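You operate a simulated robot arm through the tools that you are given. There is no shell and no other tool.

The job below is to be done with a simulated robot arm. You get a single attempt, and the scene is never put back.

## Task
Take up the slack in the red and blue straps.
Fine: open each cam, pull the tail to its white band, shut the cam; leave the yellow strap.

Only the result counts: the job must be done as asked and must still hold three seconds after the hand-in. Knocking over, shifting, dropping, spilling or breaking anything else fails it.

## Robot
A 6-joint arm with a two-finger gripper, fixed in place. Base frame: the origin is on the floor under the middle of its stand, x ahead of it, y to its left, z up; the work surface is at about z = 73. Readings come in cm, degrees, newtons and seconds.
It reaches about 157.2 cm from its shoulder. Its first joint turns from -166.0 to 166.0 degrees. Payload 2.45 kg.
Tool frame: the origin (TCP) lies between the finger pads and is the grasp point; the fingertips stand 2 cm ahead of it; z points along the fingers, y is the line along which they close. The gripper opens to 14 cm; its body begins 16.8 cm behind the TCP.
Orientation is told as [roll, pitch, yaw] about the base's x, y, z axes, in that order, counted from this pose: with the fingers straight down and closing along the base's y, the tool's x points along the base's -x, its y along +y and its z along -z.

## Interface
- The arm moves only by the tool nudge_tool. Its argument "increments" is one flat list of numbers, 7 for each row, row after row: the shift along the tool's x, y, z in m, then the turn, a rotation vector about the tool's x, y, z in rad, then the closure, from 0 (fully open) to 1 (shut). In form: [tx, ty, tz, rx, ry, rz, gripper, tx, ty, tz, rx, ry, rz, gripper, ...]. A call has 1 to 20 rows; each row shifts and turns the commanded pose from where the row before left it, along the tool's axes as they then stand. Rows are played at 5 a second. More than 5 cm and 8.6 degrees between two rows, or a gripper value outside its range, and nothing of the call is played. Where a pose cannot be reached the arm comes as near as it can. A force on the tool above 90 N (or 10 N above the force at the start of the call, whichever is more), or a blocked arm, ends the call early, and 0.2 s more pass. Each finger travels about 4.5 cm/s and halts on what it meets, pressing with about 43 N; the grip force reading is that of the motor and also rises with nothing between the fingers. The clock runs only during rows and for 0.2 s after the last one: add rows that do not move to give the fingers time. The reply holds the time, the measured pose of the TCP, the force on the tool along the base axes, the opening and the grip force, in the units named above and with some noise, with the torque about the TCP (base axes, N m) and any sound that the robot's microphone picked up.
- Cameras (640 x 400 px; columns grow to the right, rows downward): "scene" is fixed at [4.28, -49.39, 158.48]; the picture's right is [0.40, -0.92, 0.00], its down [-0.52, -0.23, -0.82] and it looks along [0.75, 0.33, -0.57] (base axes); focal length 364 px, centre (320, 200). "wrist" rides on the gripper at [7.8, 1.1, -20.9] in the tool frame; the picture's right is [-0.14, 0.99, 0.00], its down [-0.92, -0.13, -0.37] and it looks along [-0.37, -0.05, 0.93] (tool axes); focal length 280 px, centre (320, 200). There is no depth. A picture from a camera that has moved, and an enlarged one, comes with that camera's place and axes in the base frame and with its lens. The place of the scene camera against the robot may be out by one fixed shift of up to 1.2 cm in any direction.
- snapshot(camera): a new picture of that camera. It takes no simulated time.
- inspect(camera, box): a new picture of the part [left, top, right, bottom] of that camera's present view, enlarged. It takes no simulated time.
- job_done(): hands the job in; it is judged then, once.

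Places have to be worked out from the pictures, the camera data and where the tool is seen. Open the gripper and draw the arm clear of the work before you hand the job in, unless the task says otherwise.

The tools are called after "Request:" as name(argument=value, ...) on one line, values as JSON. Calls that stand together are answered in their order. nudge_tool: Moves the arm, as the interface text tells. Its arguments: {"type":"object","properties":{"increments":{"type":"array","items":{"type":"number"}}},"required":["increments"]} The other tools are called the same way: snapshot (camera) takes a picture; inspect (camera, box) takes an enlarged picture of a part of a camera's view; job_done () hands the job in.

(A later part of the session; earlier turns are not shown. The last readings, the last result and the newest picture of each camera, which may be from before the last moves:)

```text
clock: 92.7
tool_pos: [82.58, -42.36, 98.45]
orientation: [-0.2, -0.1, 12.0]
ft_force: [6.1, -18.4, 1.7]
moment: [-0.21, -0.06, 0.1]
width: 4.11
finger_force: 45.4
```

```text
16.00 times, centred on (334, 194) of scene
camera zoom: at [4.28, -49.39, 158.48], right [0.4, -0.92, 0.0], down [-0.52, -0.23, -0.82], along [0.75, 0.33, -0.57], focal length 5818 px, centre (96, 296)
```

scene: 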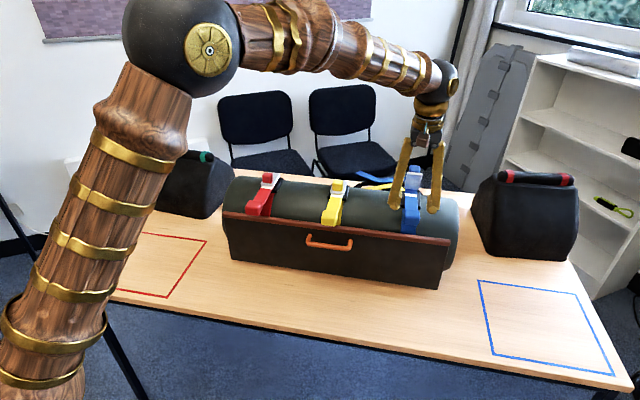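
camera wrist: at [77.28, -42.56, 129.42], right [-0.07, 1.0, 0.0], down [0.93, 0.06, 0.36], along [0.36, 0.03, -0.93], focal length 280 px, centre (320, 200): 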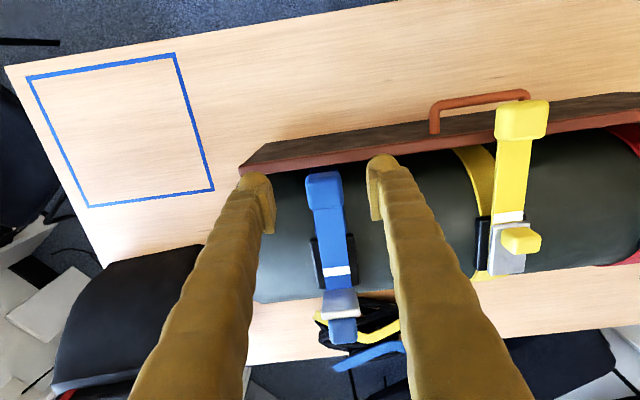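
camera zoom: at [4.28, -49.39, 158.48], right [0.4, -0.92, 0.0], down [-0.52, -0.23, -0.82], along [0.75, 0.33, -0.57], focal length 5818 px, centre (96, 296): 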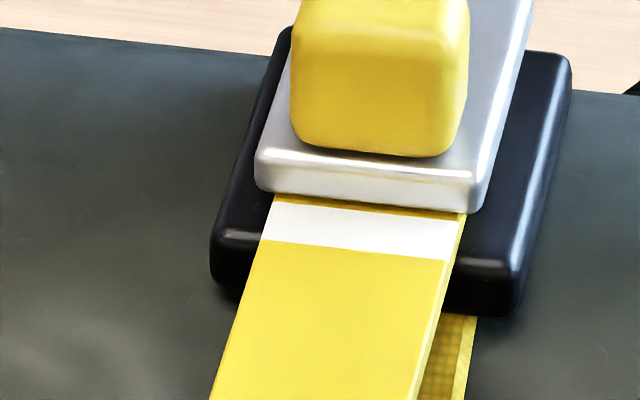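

I'll compare the band position against the base's front edge for blue and yellow at higher zoom.

Request:
inspect(camera="scene", box=[404, 195, 420, 207])

Request:
inspect(camera="scene", box=[332, 190, 348, 202])

Request:
inspect(camera="scene", box=[266, 184, 282, 196])

```text
16.00 times, centred on (412, 201) of scene
camera zoom: at [4.28, -49.39, 158.48], right [0.4, -0.92, 0.0], down [-0.52, -0.23, -0.82], along [0.75, 0.33, -0.57], focal length 5818 px, centre (-1152, 184)
```

zoom: 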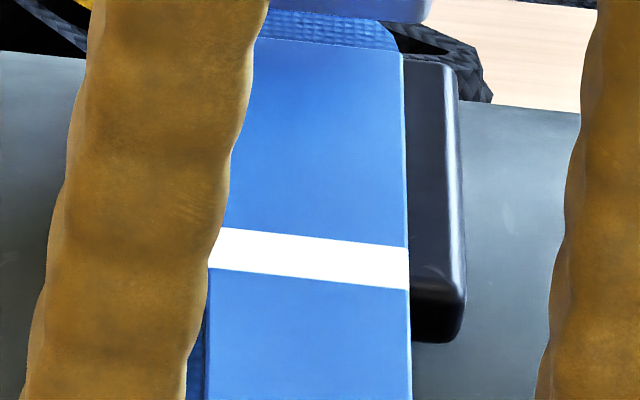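

```text
16.00 times, centred on (340, 196) of scene
camera zoom: at [4.28, -49.39, 158.48], right [0.4, -0.92, 0.0], down [-0.52, -0.23, -0.82], along [0.75, 0.33, -0.57], focal length 5818 px, centre (0, 264)
```

zoom: 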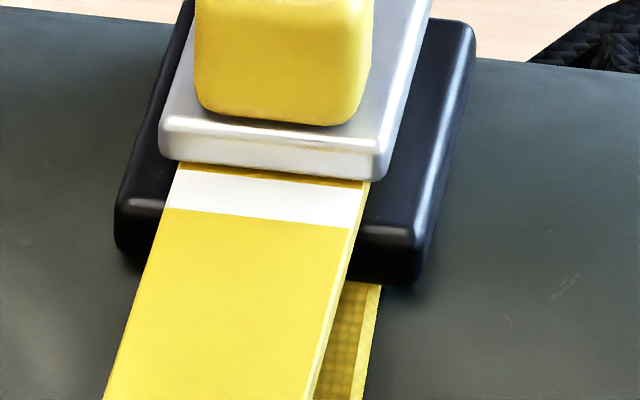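

```text
16.00 times, centred on (274, 190) of scene
camera zoom: at [4.28, -49.39, 158.48], right [0.4, -0.92, 0.0], down [-0.52, -0.23, -0.82], along [0.75, 0.33, -0.57], focal length 5818 px, centre (1056, 360)
```

zoom: 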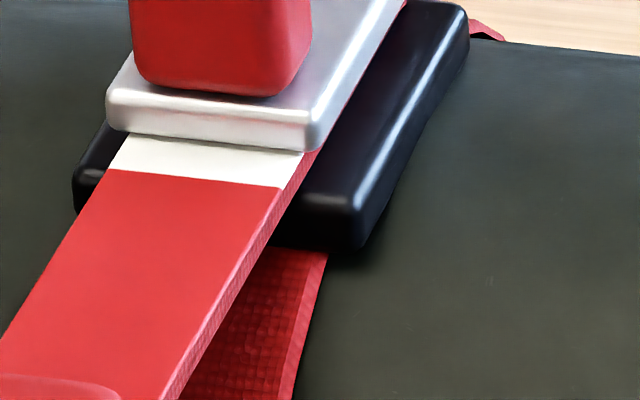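

Measured against the base's front edge, blue's band now matches yellow's within about a millimetre; red is the one about 3.5 mm short. I'll release blue's tail, rise, close the fingers and pass over the lever to push it shut.

Request:
nudge_tool(increments=[0, -0.0006, 0, 0, 0, 0, 0.8, 0, 0, 0, 0, 0, 0, 0.7, 0, 0, 0, 0, 0, 0, 0.55, 0, 0, 0, 0, 0, 0, 0.5])

Request:
nudge_tool(increments=[0, 0, -0.04, 0, 0, 0, 0.5, 0, 0, -0.045, 0, 0, 0, 0.5, 0, 0, -0.04, 0, 0, 0, 0.7, 0, 0, 0, 0, 0, 0, 0.9, 0, 0, 0, 0, 0, 0, 1, 0, 0, 0, 0, 0, 0, 1])

Request:
snapshot(camera="wrist")

Request:
inspect(camera="scene", box=[360, 140, 460, 240])

```text
clock: 93.7
tool_pos: [82.55, -42.43, 98.34]
orientation: [-0.1, -0.1, 12.0]
ft_force: [-0.6, 0.7, -0.8]
moment: [0.04, -0.02, -0.03]
width: 6.98
finger_force: 0.0
```

```text
clock: 95.1
tool_pos: [82.68, -42.45, 110.83]
orientation: [-0.1, -0.2, 11.9]
ft_force: [0.9, 0.2, 0.3]
moment: [-0.01, -0.04, 0.03]
width: 0.02
finger_force: 12.8
```

```text
taken
camera wrist: at [74.6, -42.98, 131.85], right [-0.07, 1.0, 0.0], down [0.93, 0.07, 0.37], along [0.37, 0.02, -0.93], focal length 280 px, centre (320, 200)
```

wrist: 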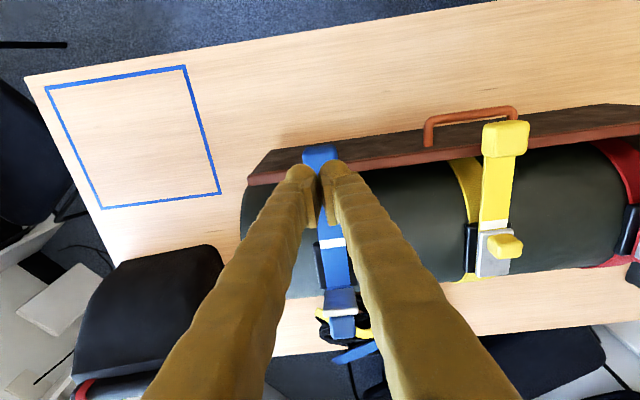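

```text
4.00 times, centred on (410, 190) of scene
camera zoom: at [4.28, -49.39, 158.48], right [0.4, -0.92, 0.0], down [-0.52, -0.23, -0.82], along [0.75, 0.33, -0.57], focal length 1454 px, centre (-40, 240)
```

zoom: 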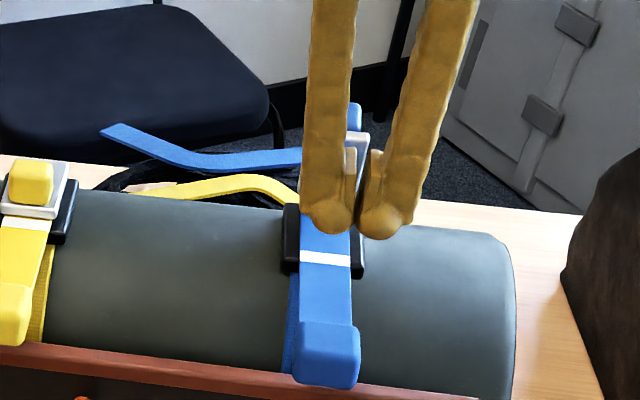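

The tail stays put. I'll go higher for safety, then move in behind blue's lever to test the reach.

Request:
nudge_tool(increments=[-0.02, 0.001, -0.04, 0, 0, 0, 1, -0.04, 0, -0.015, 0, 0, 0, 1, -0.045, 0, 0, 0, 0, 0, 1, -0.045, 0, 0, 0, 0, 0, 1, -0.045, 0, 0, 0, 0, 0, 1, -0.045, 0, 0, 0, 0, 0, 1, 0, 0, 0, 0, 0, 0, 1])

Request:
inspect(camera="wrist", box=[220, 20, 420, 260])

```text
clock: 96.7
tool_pos: [106.02, -37.54, 116.53]
orientation: [-0.1, -0.1, 12.1]
ft_force: [1.1, 0.2, -0.1]
moment: [0.01, 0.03, 0.0]
width: 0.0
finger_force: 29.6
```

```text
1.67 times, centred on (320, 140) of wrist
camera zoom: at [98.01, -37.96, 137.46], right [-0.07, 1.0, 0.0], down [0.93, 0.07, 0.37], along [0.37, 0.02, -0.93], focal length 467 px, centre (320, 300)
```

zoom: 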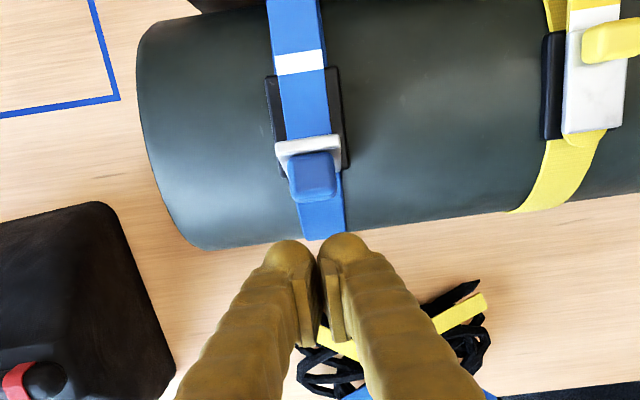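

The pose behind the lever is reachable. I'll move back 1 cm more and lower so the fingertips sit behind blue's knob.

Request:
nudge_tool(increments=[-0.01, 0.0015, 0, 0, 0, 0, 1, 0, 0, 0.04, 0, 0, 0, 1, 0, 0, 0.04, 0, 0, 0, 1, 0, 0, 0.033, 0, 0, 0, 1, 0, 0, 0, 0, 0, 0, 1])

Request:
inspect(camera="wrist", box=[240, 60, 400, 240])

Request:
inspect(camera="scene", box=[360, 130, 460, 230])

```text
clock: 97.9
tool_pos: [106.92, -37.04, 105.12]
orientation: [-0.1, -0.2, 12.0]
ft_force: [0.6, -0.1, -0.2]
moment: [0.03, 0.02, -0.02]
width: 0.0
finger_force: 29.3
```

```text
2.22 times, centred on (320, 150) of wrist
camera zoom: at [99.01, -37.5, 126.11], right [-0.07, 1.0, 0.0], down [0.93, 0.07, 0.37], along [0.37, 0.02, -0.93], focal length 623 px, centre (320, 311)
```

zoom: 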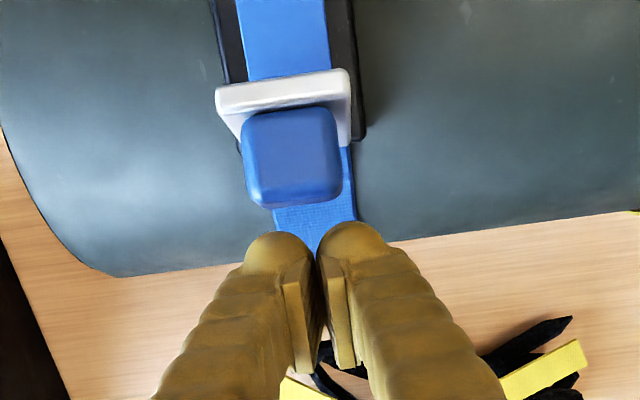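

```text
4.00 times, centred on (410, 180) of scene
camera zoom: at [4.28, -49.39, 158.48], right [0.4, -0.92, 0.0], down [-0.52, -0.23, -0.82], along [0.75, 0.33, -0.57], focal length 1454 px, centre (-40, 280)
```

zoom: 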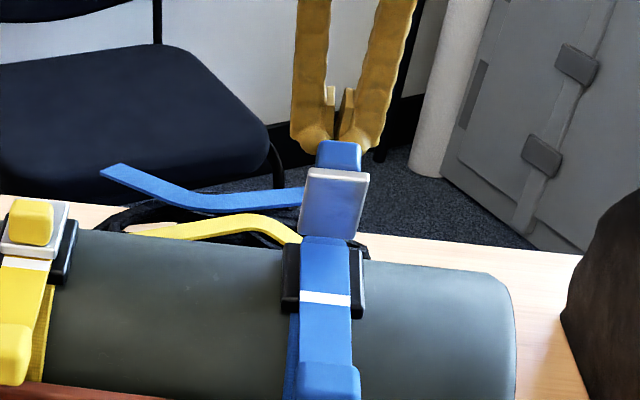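

The fingertips are right behind the knob. I'll push it toward the robot gently, following the arc that worked on red.

Request:
nudge_tool(increments=[0.008, -0.001, 0, 0, 0, 0, 1, 0.008, 0, 0, 0, 0, 0, 1, 0.008, 0, 0, 0, 0, 0, 1, 0.008, 0, 0.002, 0, 0, 0, 1, 0.008, 0, 0.002, 0, 0, 0, 1, 0, 0, 0, 0, 0, 0, 1])

Request:
inspect(camera="scene", box=[360, 130, 460, 230])

```text
clock: 99.3
tool_pos: [103.01, -37.63, 104.65]
orientation: [-0.1, -0.1, 12.0]
ft_force: [-0.3, 0.4, -0.3]
moment: [-0.01, 0.03, 0.03]
width: 0.0
finger_force: 29.5
```

```text
4.00 times, centred on (410, 180) of scene
camera zoom: at [4.28, -49.39, 158.48], right [0.4, -0.92, 0.0], down [-0.52, -0.23, -0.82], along [0.75, 0.33, -0.57], focal length 1454 px, centre (-40, 280)
```

zoom: 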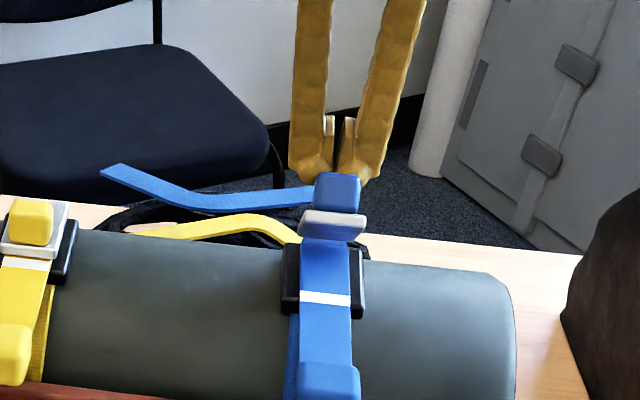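

The lever is swinging down smoothly. I'll continue forward and slightly down, then lift to go over the knob.

Request:
nudge_tool(increments=[0.008, 0, 0.002, 0, 0, 0, 1, 0.008, 0, 0.003, 0, 0, 0, 1, 0.006, 0, 0.003, 0, 0, 0, 1, 0.004, 0, 0.002, 0, 0, 0, 1, 0, 0, -0.025, 0, 0, 0, 1, 0, 0, -0.015, 0, 0, 0, 1, 0, 0, 0, 0, 0, 0, 1])

Request:
inspect(camera="scene", box=[360, 130, 460, 230])

Request:
inspect(camera="wrist", box=[240, 80, 400, 240])

```text
clock: 100.9
tool_pos: [100.36, -38.43, 107.88]
orientation: [-0.1, -0.1, 12.1]
ft_force: [-0.1, 0.0, -0.3]
moment: [0.0, -0.01, 0.01]
width: 0.0
finger_force: 29.3
```

```text
4.00 times, centred on (410, 180) of scene
camera zoom: at [4.28, -49.39, 158.48], right [0.4, -0.92, 0.0], down [-0.52, -0.23, -0.82], along [0.75, 0.33, -0.57], focal length 1454 px, centre (-40, 280)
```

zoom: 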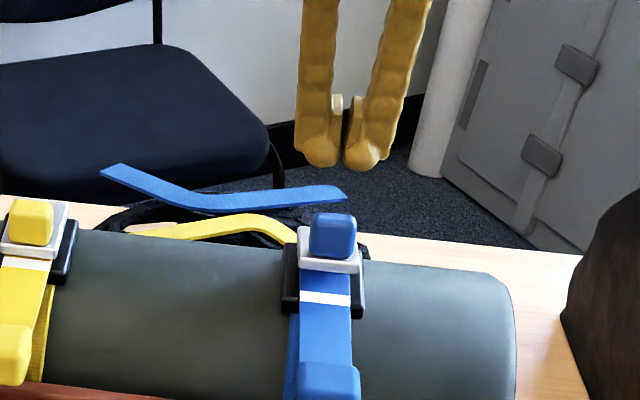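

```text
2.50 times, centred on (320, 160) of wrist
camera zoom: at [92.47, -38.97, 128.83], right [-0.07, 1.0, 0.0], down [0.93, 0.07, 0.37], along [0.37, 0.02, -0.93], focal length 701 px, centre (320, 300)
```

zoom: 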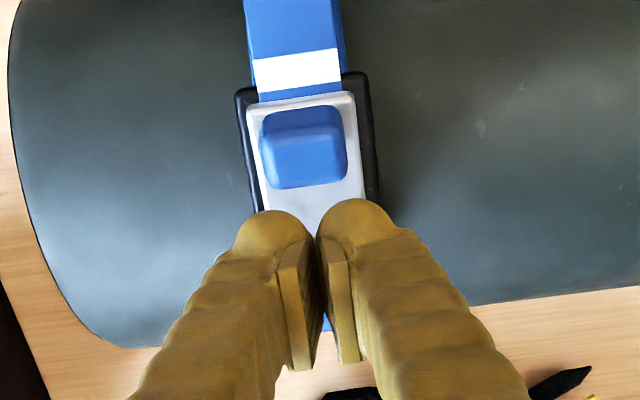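

I'll move over blue's knob and press it down in steps.

Request:
nudge_tool(increments=[0.0345, -0.0015, 0, 0, 0, 0, 1, 0, 0, 0.015, 0, 0, 0, 1, 0, 0, 0.012, 0, 0, 0, 1, 0, 0, 0.006, 0, 0, 0, 1, 0, 0, 0.005, 0, 0, 0, 1, 0, 0, 0.003, 0, 0, 0, 1, 0, 0, 0, 0, 0, 0, 1])

Request:
nudge_tool(increments=[0, 0, 0.001, 0, 0, 0, 1, 0, 0, 0.0005, 0, 0, 0, 1, 0, 0, 0, 0, 0, 0, 1])

Request:
inspect(camera="scene", box=[360, 130, 460, 230])

```text
clock: 102.5
tool_pos: [97.24, -39.25, 103.6]
orientation: [-0.1, -0.1, 12.0]
ft_force: [1.6, -0.4, 3.2]
moment: [0.01, 0.0, -0.01]
width: 0.59
finger_force: 29.5
```

```text
clock: 103.3
tool_pos: [97.22, -39.24, 103.48]
orientation: [-0.2, -0.3, 11.9]
ft_force: [-0.7, 3.9, 16.0]
moment: [0.09, 0.04, 0.01]
width: 0.6
finger_force: 28.9
```

```text
4.00 times, centred on (410, 180) of scene
camera zoom: at [4.28, -49.39, 158.48], right [0.4, -0.92, 0.0], down [-0.52, -0.23, -0.82], along [0.75, 0.33, -0.57], focal length 1454 px, centre (-40, 280)
```

zoom: 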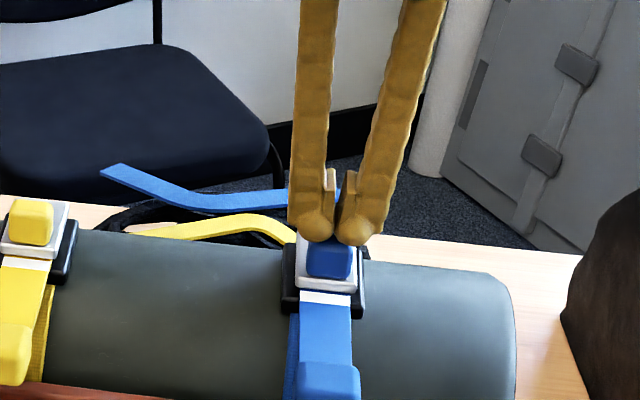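

The force has started rising, so the plate is nearly seated. I'll press a little more to be sure.

Request:
nudge_tool(increments=[0, 0, 0.0006, 0, 0, 0, 1, 0, 0, 0.0004, 0, 0, 0, 1, 0, 0, 0, 0, 0, 0, 1, 0, 0, 0, 0, 0, 0, 1])

```text
clock: 104.3
tool_pos: [97.24, -39.21, 103.6]
orientation: [-0.2, -0.2, 12.0]
ft_force: [-5.8, 12.5, 39.3]
moment: [0.29, 0.16, -0.01]
width: 0.59
finger_force: 29.5
```

It holds firm at 39 N. I'll lift off, back away and inspect all three straps.

Request:
nudge_tool(increments=[0, 0, -0.02, 0, 0, 0, 1, 0, 0, -0.03, 0, 0, 0, 1, 0.03, 0, -0.03, 0, 0, 0, 0.8, 0.04, 0, -0.01, 0, 0, 0, 0.6, 0.04, 0, 0, 0, 0, 0, 0.5, 0, 0, 0, 0, 0, 0, 0.5])

Request:
inspect(camera="scene", box=[400, 188, 424, 204])

Request:
inspect(camera="scene", box=[322, 186, 346, 202])

Request:
inspect(camera="scene", box=[260, 180, 284, 196])

Request:
inspect(camera="wrist", box=[260, 180, 380, 300])

```text
clock: 105.7
tool_pos: [86.55, -41.6, 112.38]
orientation: [0.0, -0.1, 12.0]
ft_force: [-0.2, -0.1, -0.2]
moment: [0.01, -0.01, 0.01]
width: 7.02
finger_force: 0.1
```

```text
16.00 times, centred on (412, 196) of scene
camera zoom: at [4.28, -49.39, 158.48], right [0.4, -0.92, 0.0], down [-0.52, -0.23, -0.82], along [0.75, 0.33, -0.57], focal length 5818 px, centre (-1152, 264)
```

zoom: 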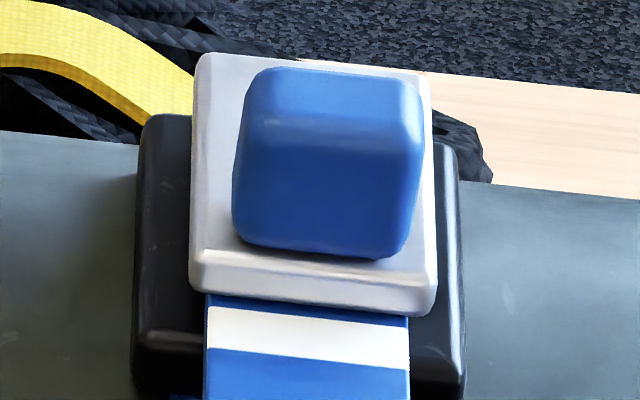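

```text
16.00 times, centred on (334, 194) of scene
camera zoom: at [4.28, -49.39, 158.48], right [0.4, -0.92, 0.0], down [-0.52, -0.23, -0.82], along [0.75, 0.33, -0.57], focal length 5818 px, centre (96, 296)
```

zoom: 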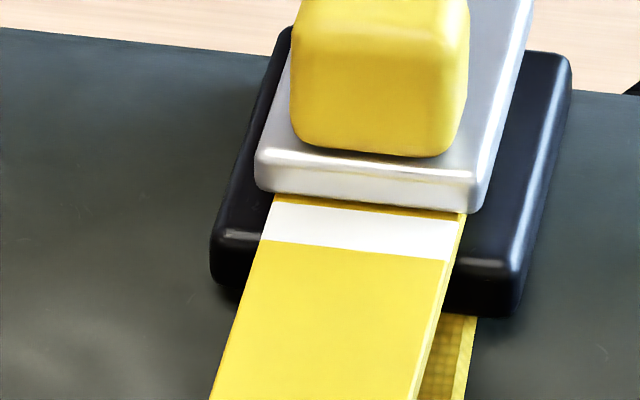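

```text
16.00 times, centred on (272, 188) of scene
camera zoom: at [4.28, -49.39, 158.48], right [0.4, -0.92, 0.0], down [-0.52, -0.23, -0.82], along [0.75, 0.33, -0.57], focal length 5818 px, centre (1088, 392)
```

zoom: 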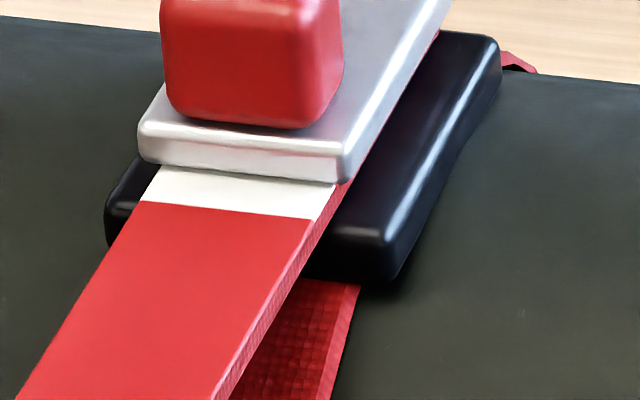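

```text
3.33 times, centred on (320, 240) of wrist
camera zoom: at [78.56, -42.06, 133.3], right [-0.07, 1.0, 0.0], down [0.93, 0.07, 0.37], along [0.37, 0.02, -0.93], focal length 935 px, centre (320, 67)
```

zoom: 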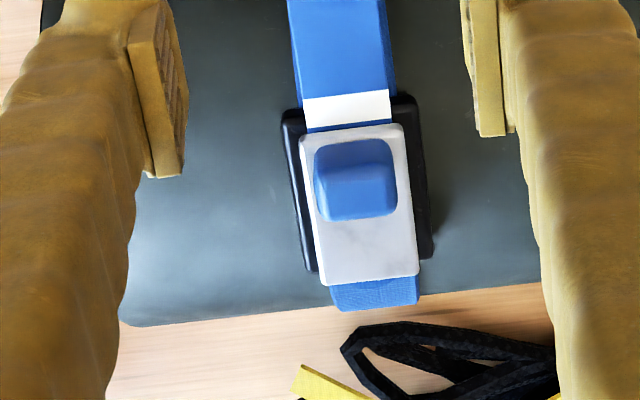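

Blue is shut with its band showing exactly like yellow's. Red is shut too, but its band is about 4 mm less drawn out, so I'll go back, reopen red and add that last bit. Moving above the red cam and tilting to 37°.

Request:
nudge_tool(increments=[-0.0093, 0.044, 0, 0, 0, 0, 0.5, -0.0093, 0.044, 0, 0, 0, 0, 0.5, -0.0093, 0.044, 0, 0, 0, 0, 0.5, -0.0093, 0.044, 0, 0, 0, 0, 0.5, -0.0093, 0.044, 0, 0, 0, 0, 0.5, -0.0093, 0.044, 0, 0, 0, 0, 0.5, -0.0093, 0.044, 0, 0, 0, 0, 0.5, -0.0093, 0.044, 0, 0, 0, 0, 0.5, -0.0093, 0.044, 0, 0, 0, 0, 0.5, -0.0093, 0.044, 0, 0, 0, 0, 0.5, 0, 0, 0, 0, -0.129, 0, 0.5, 0, 0, 0, 0, -0.129, 0, 0.5, 0, 0, 0, 0, -0.129, 0, 0.5, 0, 0, 0, 0, -0.129, 0, 0.5, 0, 0, 0, 0, -0.129, 0, 0.5, 0, 0, 0, 0, 0, 0, 0.5])

Request:
snapshot(camera="wrist")

Request:
snapshot(camera="scene")

```text
clock: 109.1
tool_pos: [86.33, 3.42, 112.49]
orientation: [-0.3, -37.2, 12.1]
ft_force: [0.0, 0.3, -0.1]
moment: [-0.01, 0.02, 0.03]
width: 7.0
finger_force: 0.1
```

```text
taken
camera wrist: at [67.66, 0.58, 124.43], right [-0.1, 0.99, 0.08], down [0.53, -0.02, 0.85], along [0.84, 0.13, -0.52], focal length 280 px, centre (320, 200)
```

wrist: 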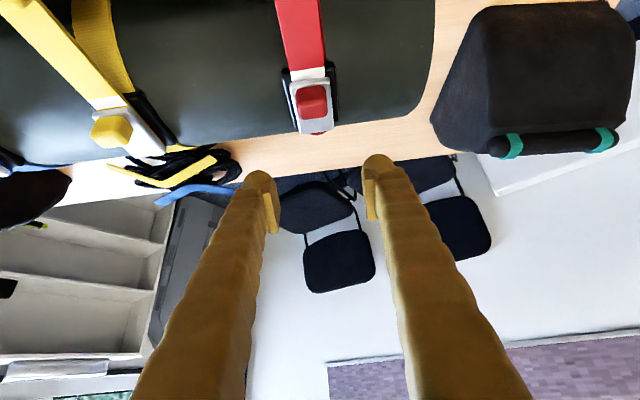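

```text
taken
```

scene: 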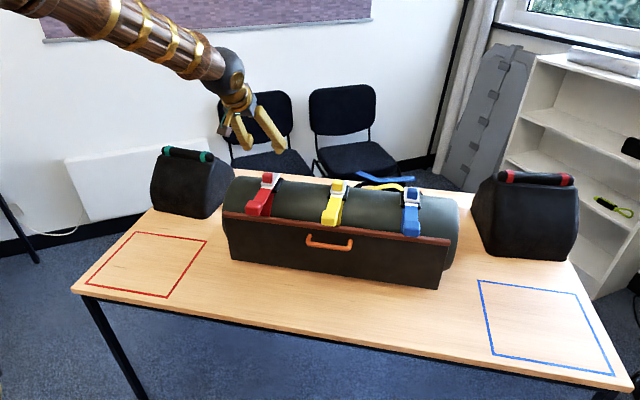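

Everything is in place. I'll lower toward the red knob and check centring.

Request:
nudge_tool(increments=[0.0179, 0, 0.0272, 0, 0, 0, 0.57, 0.0179, 0, 0.0272, 0, 0, 0, 0.57, 0, 0, 0, 0, 0, 0, 0.57])

Request:
inspect(camera="wrist", box=[250, 100, 390, 240])

```text
clock: 109.9
tool_pos: [86.68, 3.45, 106.02]
orientation: [-0.2, -37.1, 12.1]
ft_force: [1.0, 0.4, 0.2]
moment: [0.0, 0.0, 0.02]
width: 6.01
finger_force: 0.1
```

```text
2.86 times, centred on (320, 170) of wrist
camera zoom: at [68.15, 0.59, 117.95], right [-0.1, 0.99, 0.08], down [0.53, -0.02, 0.85], along [0.84, 0.13, -0.52], focal length 801 px, centre (320, 286)
```

zoom: 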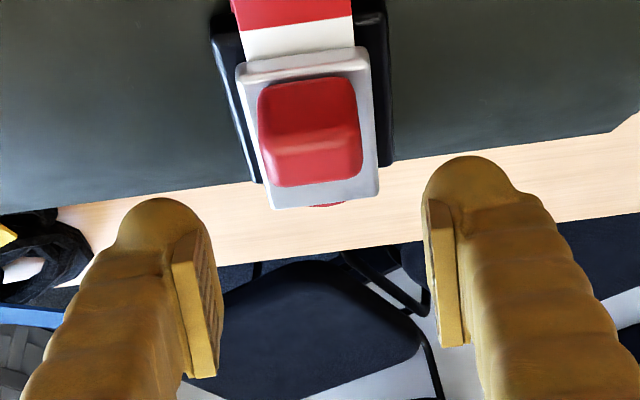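

Centred within half a millimetre. Lowering onto the knob and closing to just over its width.

Request:
nudge_tool(increments=[0.0118, 0.0002, 0.0163, 0, 0, 0, 0.57, 0.0118, 0.0002, 0.0163, 0, 0, 0, 0.6, 0, 0, 0, 0, 0, 0, 0.7, 0, 0, 0, 0, 0, 0, 0.74, 0, 0, 0, 0, 0, 0, 0.74])

Request:
inspect(camera="wrist", box=[250, 120, 390, 260])

```text
clock: 111.1
tool_pos: [86.75, 3.38, 101.88]
orientation: [-0.3, -37.2, 12.0]
ft_force: [-0.2, -0.3, 0.4]
moment: [0.01, 0.02, 0.02]
width: 3.66
finger_force: 0.1
```

```text
2.86 times, centred on (320, 190) of wrist
camera zoom: at [68.17, 0.6, 113.94], right [-0.1, 0.99, 0.08], down [0.53, -0.02, 0.85], along [0.84, 0.13, -0.52], focal length 801 px, centre (320, 229)
```

zoom: 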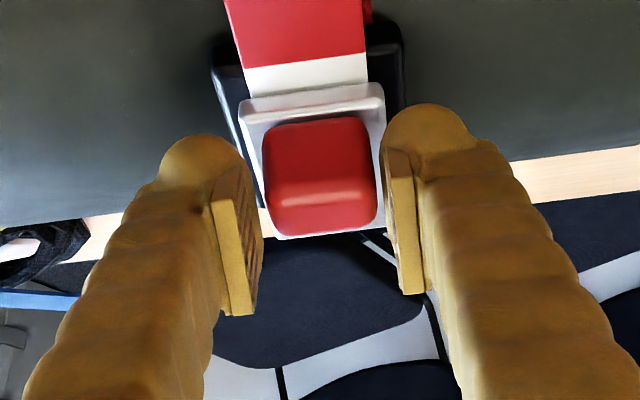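

The knob is about 1 mm toward +y. Trimming and closing in steps.

Request:
nudge_tool(increments=[0, 0.0011, 0, 0, 0, 0, 0.76, 0, 0, 0, 0, 0, 0, 0.79, 0, 0, 0, 0, 0, 0, 0.82, 0, 0, 0, 0, 0, 0, 0.84, 0, 0, 0, 0, 0, 0, 0.84])

```text
clock: 112.3
tool_pos: [86.76, 3.49, 101.88]
orientation: [-0.2, -37.1, 12.1]
ft_force: [2.3, -14.7, -1.1]
moment: [-0.1, 0.03, -0.1]
width: 3.09
finger_force: 45.3
```

Good grip; a 0.7 mm side trim is needed. Swinging about the hinge as before.

Request:
nudge_tool(increments=[0, -0.0007, 0, 0, 0, 0, 0.86, -0.0036, 0, -0.00134, 0, 0.05, 0, 0.86, -0.0036, 0, -0.00134, 0, 0.05, 0, 0.86, -0.0036, 0, -0.00134, 0, 0.05, 0, 0.86, 0, 0, 0, 0, 0, 0, 0.86])

```text
clock: 113.5
tool_pos: [87.46, 3.89, 102.83]
orientation: [-0.2, -28.5, 12.0]
ft_force: [-27.8, -42.2, 16.6]
moment: [-0.54, 0.53, -0.41]
width: 3.1
finger_force: 45.1
```

There's some side and forward load building, so I'll relieve it before going on.

Request:
nudge_tool(increments=[0.0006, -0.001, -0.0005, 0, 0, 0, 0.86, 0.0005, -0.0008, -0.0005, 0, 0, 0, 0.86, 0, 0, 0, 0, 0, 0, 0.86])

```text
clock: 114.3
tool_pos: [87.52, 3.68, 102.89]
orientation: [-0.2, -28.4, 12.1]
ft_force: [5.4, 5.2, -0.8]
moment: [0.12, -0.29, 0.01]
width: 3.09
finger_force: 45.1
```

Relieved to about 5 N. Continuing the swing.

Request:
nudge_tool(increments=[-0.00375, 0, -0.0013, 0, 0.05, 0, 0.86, -0.0037, 0, -0.0013, 0, 0.05, 0, 0.86, -0.0037, 0, -0.0013, 0, 0.05, 0, 0.86, 0, 0, 0, 0, 0, 0, 0.86])

```text
clock: 115.3
tool_pos: [88.17, 3.72, 103.6]
orientation: [-0.1, -19.9, 12.0]
ft_force: [-3.6, 51.8, 2.8]
moment: [0.65, -0.46, 0.12]
width: 3.1
finger_force: 44.9
```

The side deviation was temporary (the wrist passing near its awkward zone), so I'll put the 2 mm back and continue.

Request:
nudge_tool(increments=[0, 0.0011, 0, 0, 0, 0, 0.86, 0, 0.001, 0, 0, 0, 0, 0.86, 0, 0, 0, 0, 0, 0, 0.86])

```text
clock: 116.1
tool_pos: [88.25, 3.82, 103.53]
orientation: [-0.3, -19.9, 12.0]
ft_force: [-1.7, 27.8, -2.0]
moment: [0.26, -0.1, 0.08]
width: 3.06
finger_force: 45.1
```

Request:
nudge_tool(increments=[0, 0.0009, 0, 0, 0, 0, 0.86, 0, 0.0007, 0, 0, 0, 0, 0.86, 0, 0, 0, 0, 0, 0, 0.86])

Request:
inspect(camera="wrist", box=[250, 120, 390, 260])

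Request:
inspect(camera="scene", box=[220, 130, 320, 230])

```text
clock: 116.9
tool_pos: [88.22, 3.7, 103.58]
orientation: [-0.3, -19.9, 11.9]
ft_force: [11.2, -29.7, -8.8]
moment: [-0.36, 0.03, -0.08]
width: 3.07
finger_force: 45.1
```

```text
2.86 times, centred on (320, 190) of wrist
camera zoom: at [73.78, 1.93, 120.69], right [-0.08, 1.0, 0.04], down [0.75, 0.03, 0.66], along [0.66, 0.08, -0.75], focal length 801 px, centre (320, 229)
```

zoom: 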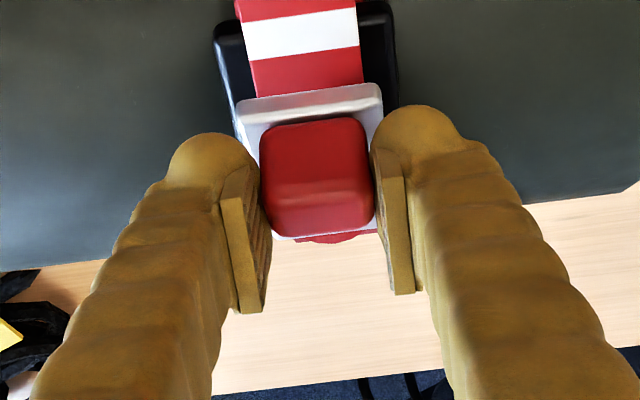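

```text
4.00 times, centred on (270, 180) of scene
camera zoom: at [4.28, -49.39, 158.48], right [0.4, -0.92, 0.0], down [-0.52, -0.23, -0.82], along [0.75, 0.33, -0.57], focal length 1454 px, centre (520, 280)
```

zoom: 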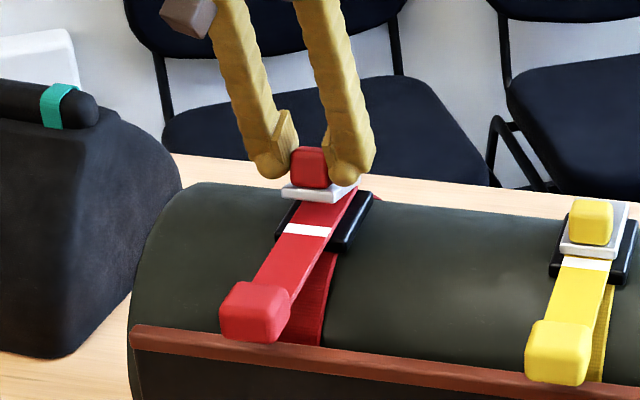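

It overshot slightly; I'll come back 0.8 mm and let it settle longer this time.

Request:
nudge_tool(increments=[0, -0.0008, 0, 0, 0, 0, 0.86, 0, 0, 0, 0, 0, 0, 0.86, 0, 0, 0, 0, 0, 0, 0.86, 0, 0, 0, 0, 0, 0, 0.86])

```text
clock: 117.9
tool_pos: [88.18, 3.91, 103.64]
orientation: [-0.2, -19.9, 12.0]
ft_force: [15.3, -57.1, 2.0]
moment: [-0.52, -0.37, -0.14]
width: 3.12
finger_force: 45.3
```

I'll hold still for a second to see where this settles before correcting again.

Request:
nudge_tool(increments=[0, 0, 0, 0, 0, 0, 0.86, 0, 0, 0, 0, 0, 0, 0.86, 0, 0, 0, 0, 0, 0, 0.86, 0, 0, 0, 0, 0, 0, 0.86, 0, 0, 0, 0, 0, 0, 0.86])

```text
clock: 119.1
tool_pos: [88.24, 3.8, 103.65]
orientation: [0.0, -19.9, 12.0]
ft_force: [18.0, -68.8, 7.8]
moment: [-0.61, -0.71, -0.15]
width: 3.09
finger_force: 45.1
```

The force is slowly growing (the controller keeps pushing), so the commanded position really is too far in +y. I'll shift -1.5 mm and wait.

Request:
nudge_tool(increments=[0, -0.0015, 0, 0, 0, 0, 0.86, 0, 0, 0, 0, 0, 0, 0.86, 0, 0, 0, 0, 0, 0, 0.86, 0, 0, 0, 0, 0, 0, 0.86])

```text
clock: 120.1
tool_pos: [88.12, 3.87, 103.61]
orientation: [-0.1, -19.9, 12.1]
ft_force: [-0.5, -38.8, 15.2]
moment: [-0.3, -0.48, -0.15]
width: 3.11
finger_force: 44.9
```

Simplest is to let go for a moment (the lever holds its angle), let the arm settle, and re-grip centred.

Request:
nudge_tool(increments=[0, 0, 0, 0, 0, 0, 0.8, 0, 0, 0, 0, 0, 0, 0.74, 0, 0, 0, 0, 0, 0, 0.72, 0, 0, 0, 0, 0, 0, 0.72, 0, 0, 0, 0, 0, 0, 0.72])

Request:
inspect(camera="wrist", box=[250, 120, 390, 260])

Request:
inspect(camera="scene", box=[220, 130, 320, 230])

```text
clock: 121.3
tool_pos: [88.21, 3.77, 103.51]
orientation: [0.0, -19.9, 11.9]
ft_force: [0.6, -0.3, -0.1]
moment: [-0.03, 0.01, 0.03]
width: 3.92
finger_force: 0.0
```

```text
2.86 times, centred on (320, 190) of wrist
camera zoom: at [73.79, 1.89, 120.64], right [-0.08, 1.0, 0.04], down [0.75, 0.03, 0.66], along [0.66, 0.09, -0.75], focal length 801 px, centre (320, 229)
```

zoom: 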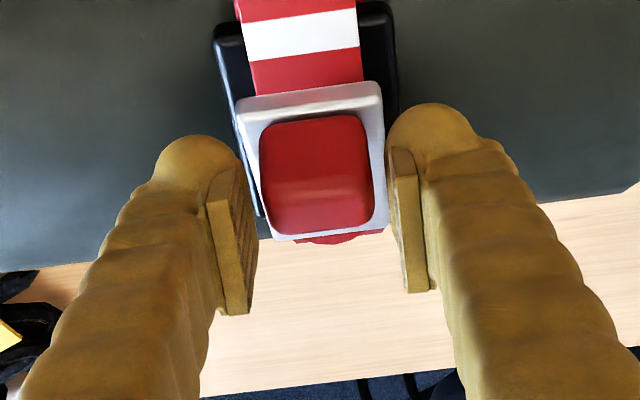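

```text
4.00 times, centred on (270, 180) of scene
camera zoom: at [4.28, -49.39, 158.48], right [0.4, -0.92, 0.0], down [-0.52, -0.23, -0.82], along [0.75, 0.33, -0.57], focal length 1454 px, centre (520, 280)
```

zoom: 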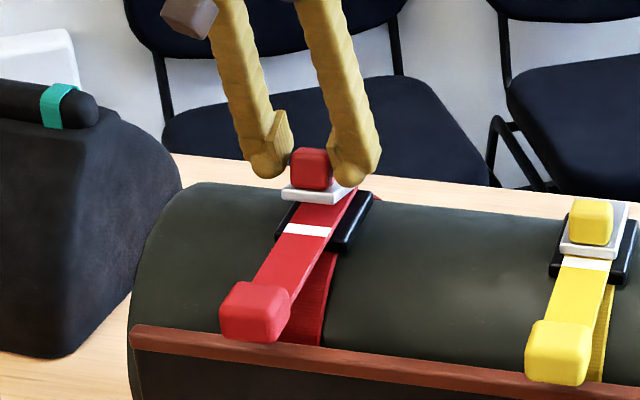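

With the grip released, the fingers sit centred on the knob (within 0.3 mm). I'll re-grip here and continue the swing in fairly small steps.

Request:
nudge_tool(increments=[0, 0.0002, 0, 0, 0, 0, 0.76, 0, 0, 0, 0, 0, 0, 0.79, 0, 0, 0, 0, 0, 0, 0.82, 0, 0, 0, 0, 0, 0, 0.86, 0, 0, 0, 0, 0, 0, 0.86, 0, 0, 0, 0, 0, 0, 0.86])

```text
clock: 122.7
tool_pos: [88.15, 3.87, 103.58]
orientation: [-0.1, -19.8, 11.9]
ft_force: [1.6, -9.5, 0.4]
moment: [-0.1, 0.01, -0.02]
width: 3.07
finger_force: 45.2
```

The load is small. Continuing the swing.

Request:
nudge_tool(increments=[-0.0036, -0.0003, -0.0014, 0, 0.05, 0, 0.86, -0.0036, 0, -0.0014, 0, 0.05, 0, 0.86, -0.0036, 0, -0.0014, 0, 0.05, 0, 0.86, -0.0036, 0, -0.0014, 0, 0.05, 0, 0.86, 0, 0, 0, 0, 0, 0, 0.86])

```text
clock: 123.9
tool_pos: [89.3, 4.02, 104.54]
orientation: [-0.1, -8.4, 11.9]
ft_force: [-25.0, 4.0, 0.3]
moment: [-0.18, 1.4, 0.06]
width: 3.1
finger_force: 45.3
```

I need about 1 mm less along +s. Trimming and continuing.

Request:
nudge_tool(increments=[0.0011, 0, 0, 0, 0, 0, 0.86, -0.0036, 0, -0.0014, 0, 0.05, 0, 0.86, -0.0036, 0, -0.0014, 0, 0.05, 0, 0.86, -0.0036, 0, -0.0014, 0, 0.05, 0, 0.86, -0.0036, 0, -0.0014, 0, 0.05, 0, 0.86, 0, 0, 0, 0, 0, 0, 0.86])

```text
clock: 125.3
tool_pos: [90.74, 4.33, 105.15]
orientation: [-0.1, 2.9, 11.9]
ft_force: [-4.1, 5.1, -9.6]
moment: [-0.01, 0.43, -0.02]
width: 3.09
finger_force: 45.2
```

Loads are low at about 40° open. Continuing.

Request:
nudge_tool(increments=[-0.0036, 0, -0.0012, 0, 0.05, 0, 0.86, -0.0036, 0, -0.0013, 0, 0.05, 0, 0.86, -0.0036, 0, -0.0013, 0, 0.05, 0, 0.86, -0.0036, 0, -0.0013, 0, 0.05, 0, 0.86, 0, 0, 0, 0, 0, 0, 0.86])

```text
clock: 126.5
tool_pos: [92.13, 4.7, 105.41]
orientation: [-0.1, 14.6, 12.0]
ft_force: [-20.1, 8.2, 1.8]
moment: [-0.14, 1.28, 0.11]
width: 3.09
finger_force: 44.9
```

Trimming 0.8 mm and taking the last 11–14°.

Request:
nudge_tool(increments=[0.0008, 0.0002, 0.0002, 0, 0, 0, 0.86, -0.0036, 0, -0.0013, 0, 0.05, 0, 0.86, -0.0036, 0, -0.0013, 0, 0.05, 0, 0.86, -0.0036, 0, -0.0013, 0, 0.05, 0, 0.86, -0.0036, 0, -0.0013, 0, 0.05, 0, 0.86, 0, 0, 0, 0, 0, 0, 0.86])

Request:
inspect(camera="scene", box=[220, 130, 320, 230])

```text
clock: 127.9
tool_pos: [93.51, 4.93, 105.55]
orientation: [-0.2, 25.9, 12.0]
ft_force: [2.6, 3.9, 15.6]
moment: [0.12, -0.18, 0.08]
width: 3.07
finger_force: 44.8
```

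```text
4.00 times, centred on (270, 180) of scene
camera zoom: at [4.28, -49.39, 158.48], right [0.4, -0.92, 0.0], down [-0.52, -0.23, -0.82], along [0.75, 0.33, -0.57], focal length 1454 px, centre (520, 280)
```

zoom: 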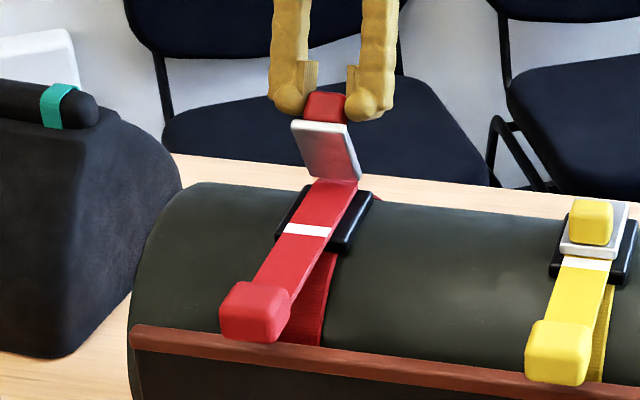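

Red is about 63° open. I'll release, rise and move back over the red pull block at its new position.

Request:
nudge_tool(increments=[0, 0, 0, 0, 0, 0, 0.75, 0, 0, 0, 0, 0, 0, 0.6, 0, 0, 0, 0, 0, 0, 0.55, 0.0052, 0, -0.0108, 0, -0.113, 0, 0.55, 0.004, 0, -0.0113, 0, -0.113, 0, 0.55, 0.0027, 0, -0.0117, 0, -0.113, 0, 0.55, 0.0014, 0, -0.0119, 0, -0.113, 0, 0.5, 0.0398, 0, 0, 0, 0, 0, 0.5, 0.0398, 0, 0, 0, 0, 0, 0.5, 0.0398, 0, 0, 0, 0, 0, 0.5, 0.0398, 0, 0, 0, 0, 0, 0.5, 0.0398, 0, 0, 0, 0, 0, 0.5, 0, 0, 0, 0, 0, 0, 0.5])

Request:
inspect(camera="wrist", box=[240, 100, 400, 260])

Request:
inspect(camera="scene", box=[220, 130, 320, 230])

```text
clock: 130.7
tool_pos: [73.75, 0.69, 110.51]
orientation: [-0.2, 0.0, 12.0]
ft_force: [0.1, 0.4, -0.4]
moment: [-0.02, 0.0, 0.01]
width: 6.98
finger_force: 0.0
```

```text
2.50 times, centred on (320, 180) of wrist
camera zoom: at [66.0, 0.21, 131.48], right [-0.07, 1.0, 0.0], down [0.93, 0.07, 0.37], along [0.37, 0.02, -0.93], focal length 701 px, centre (320, 250)
```

zoom: 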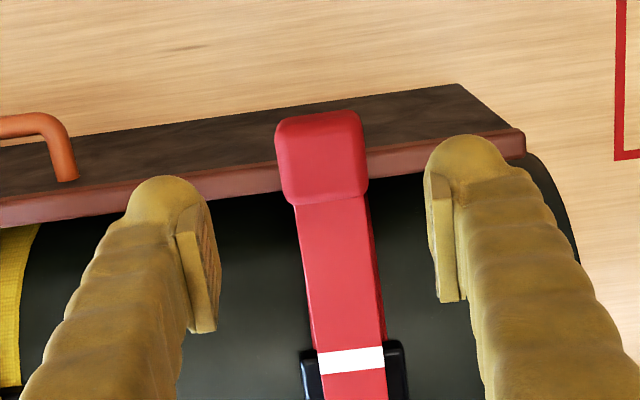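

```text
4.00 times, centred on (270, 180) of scene
camera zoom: at [4.28, -49.39, 158.48], right [0.4, -0.92, 0.0], down [-0.52, -0.23, -0.82], along [0.75, 0.33, -0.57], focal length 1454 px, centre (520, 280)
```

zoom: 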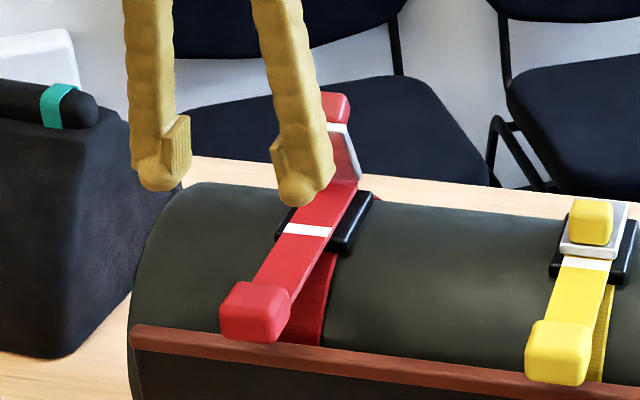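

The block is centred under the gripper. I'll lower to the same grip height as before and close in steps.

Request:
nudge_tool(increments=[0, 0, 0.04, 0, 0, 0, 0.5, 0, 0, 0.04, 0, 0, 0, 0.5, 0, 0, 0.04, 0, 0, 0, 0.5, 0, 0, 0, 0, 0, 0, 0.6, 0, 0, 0, 0, 0, 0, 0.67, 0, 0, 0, 0, 0, 0, 0.67])

Request:
inspect(camera="wrist", box=[240, 100, 400, 260])

```text
clock: 132.1
tool_pos: [73.97, 0.96, 98.37]
orientation: [0.0, -0.1, 12.1]
ft_force: [-0.3, 0.6, 0.1]
moment: [0.04, 0.02, -0.02]
width: 4.62
finger_force: 0.0
```

```text
2.50 times, centred on (320, 180) of wrist
camera zoom: at [66.07, 0.43, 119.43], right [-0.07, 1.0, 0.0], down [0.93, 0.07, 0.37], along [0.37, 0.02, -0.93], focal length 701 px, centre (320, 250)
```

zoom: 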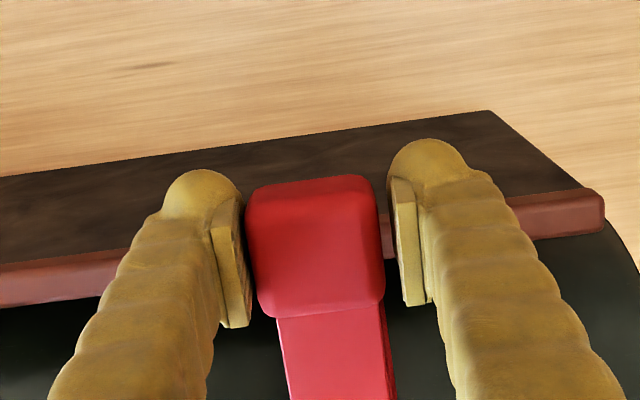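

The block is about 1.4 mm toward -y of the fingers. Trimming and closing on it.

Request:
nudge_tool(increments=[0, -0.0014, 0, 0, 0, 0, 0.68, 0, 0, 0, 0, 0, 0, 0.7, 0, 0, 0, 0, 0, 0, 0.72, 0, 0, 0, 0, 0, 0, 0.74, 0, 0, 0, 0, 0, 0, 0.78, 0, 0, 0, 0, 0, 0, 0.78])

```text
clock: 133.5
tool_pos: [73.98, 0.8, 98.35]
orientation: [-0.2, -0.1, 12.0]
ft_force: [-1.4, 7.0, 1.6]
moment: [0.12, 0.01, 0.08]
width: 4.09
finger_force: 44.9
```

Gripped cleanly. Pulling the last 4 mm in small steps.

Request:
nudge_tool(increments=[0.0013, 0.0002, 0, 0, 0, 0, 0.8, 0.0013, 0, 0, 0, 0, 0, 0.8, 0.0014, 0, 0, 0, 0, 0, 0.8, 0, 0, 0, 0, 0, 0, 0.8, 0, 0, 0, 0, 0, 0, 0.8])

Request:
inspect(camera="scene", box=[260, 182, 284, 198])

Request:
inspect(camera="scene", box=[322, 186, 346, 202])

```text
clock: 134.7
tool_pos: [73.58, 0.69, 98.32]
orientation: [-0.2, -0.1, 12.0]
ft_force: [-2.1, 22.4, 14.7]
moment: [0.31, 0.04, 0.04]
width: 4.11
finger_force: 45.5
```

```text
16.00 times, centred on (272, 190) of scene
camera zoom: at [4.28, -49.39, 158.48], right [0.4, -0.92, 0.0], down [-0.52, -0.23, -0.82], along [0.75, 0.33, -0.57], focal length 5818 px, centre (1088, 360)
```

zoom: 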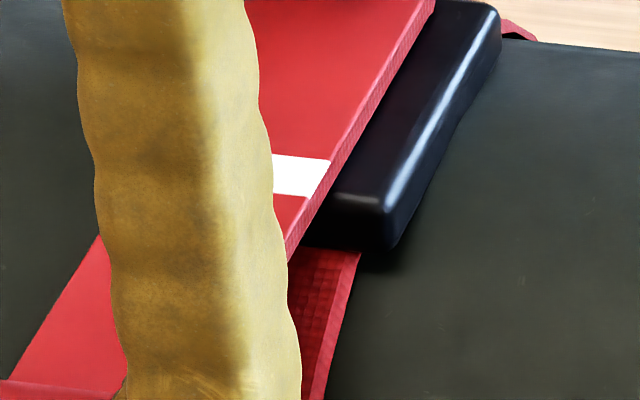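

```text
16.00 times, centred on (334, 194) of scene
camera zoom: at [4.28, -49.39, 158.48], right [0.4, -0.92, 0.0], down [-0.52, -0.23, -0.82], along [0.75, 0.33, -0.57], focal length 5818 px, centre (96, 296)
```

zoom: 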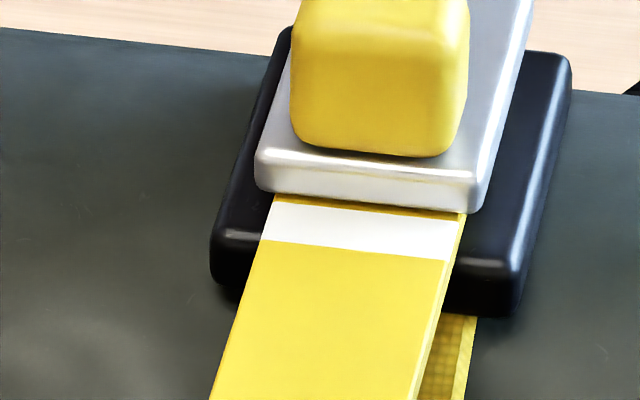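

The band front moved about 12 px and now matches yellow and blue against the base edge. I'll release and go shut the red lever, passing over it with closed fingers.

Request:
nudge_tool(increments=[0, 0.0006, -0.0003, 0, 0, 0, 0.78, 0, 0, 0, 0, 0, 0, 0.7, 0, 0, 0, 0, 0, 0, 0.55, 0, 0, 0, 0, 0, 0, 0.5, 0, 0, -0.04, 0, 0, 0, 0.5, 0, 0, -0.045, 0, 0, 0, 0.5, 0, 0, -0.045, 0, 0, 0, 0.7, 0, 0, -0.02, 0, 0, 0, 0.9, 0, 0, 0, 0, 0, 0, 1, 0, 0, 0, 0, 0, 0, 1])

Request:
inspect(camera="scene", box=[220, 130, 320, 230])

```text
clock: 136.9
tool_pos: [73.65, 0.65, 113.36]
orientation: [0.0, 0.0, 12.0]
ft_force: [-0.2, 0.1, -1.2]
moment: [-0.02, -0.02, 0.03]
width: 0.0
finger_force: 12.3
```

```text
4.00 times, centred on (270, 180) of scene
camera zoom: at [4.28, -49.39, 158.48], right [0.4, -0.92, 0.0], down [-0.52, -0.23, -0.82], along [0.75, 0.33, -0.57], focal length 1454 px, centre (520, 280)
```

zoom: 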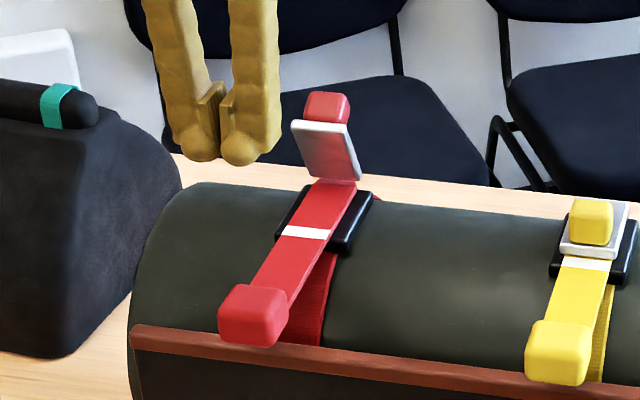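

Passing over the lever and lowering behind it, as before.

Request:
nudge_tool(increments=[-0.041, 0.001, 0, 0, 0, 0, 1, -0.041, 0, 0, 0, 0, 0, 1, -0.041, 0, 0, 0, 0, 0, 1, -0.041, 0, 0, 0, 0, 0, 1, -0.041, 0, 0, 0, 0, 0, 1, -0.041, 0, 0, 0, 0, 0, 1, 0, 0, 0.042, 0, 0, 0, 1, 0, 0, 0.042, 0, 0, 0, 1, 0, 0, 0, 0, 0, 0, 1])

Request:
inspect(camera="wrist", box=[240, 60, 400, 240])

```text
clock: 138.9
tool_pos: [97.76, 5.91, 105.0]
orientation: [-0.1, -0.1, 11.9]
ft_force: [-0.4, -0.1, -0.8]
moment: [0.03, -0.01, 0.01]
width: 0.0
finger_force: 29.4
```

```text
2.22 times, centred on (320, 150) of wrist
camera zoom: at [89.85, 5.27, 125.88], right [-0.07, 1.0, 0.0], down [0.93, 0.07, 0.37], along [0.37, 0.02, -0.93], focal length 623 px, centre (320, 311)
```

zoom: 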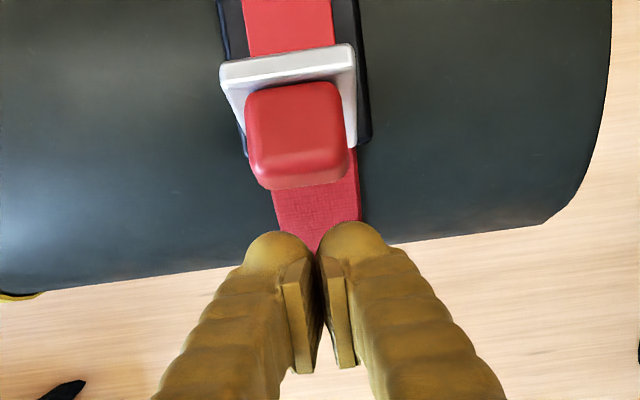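

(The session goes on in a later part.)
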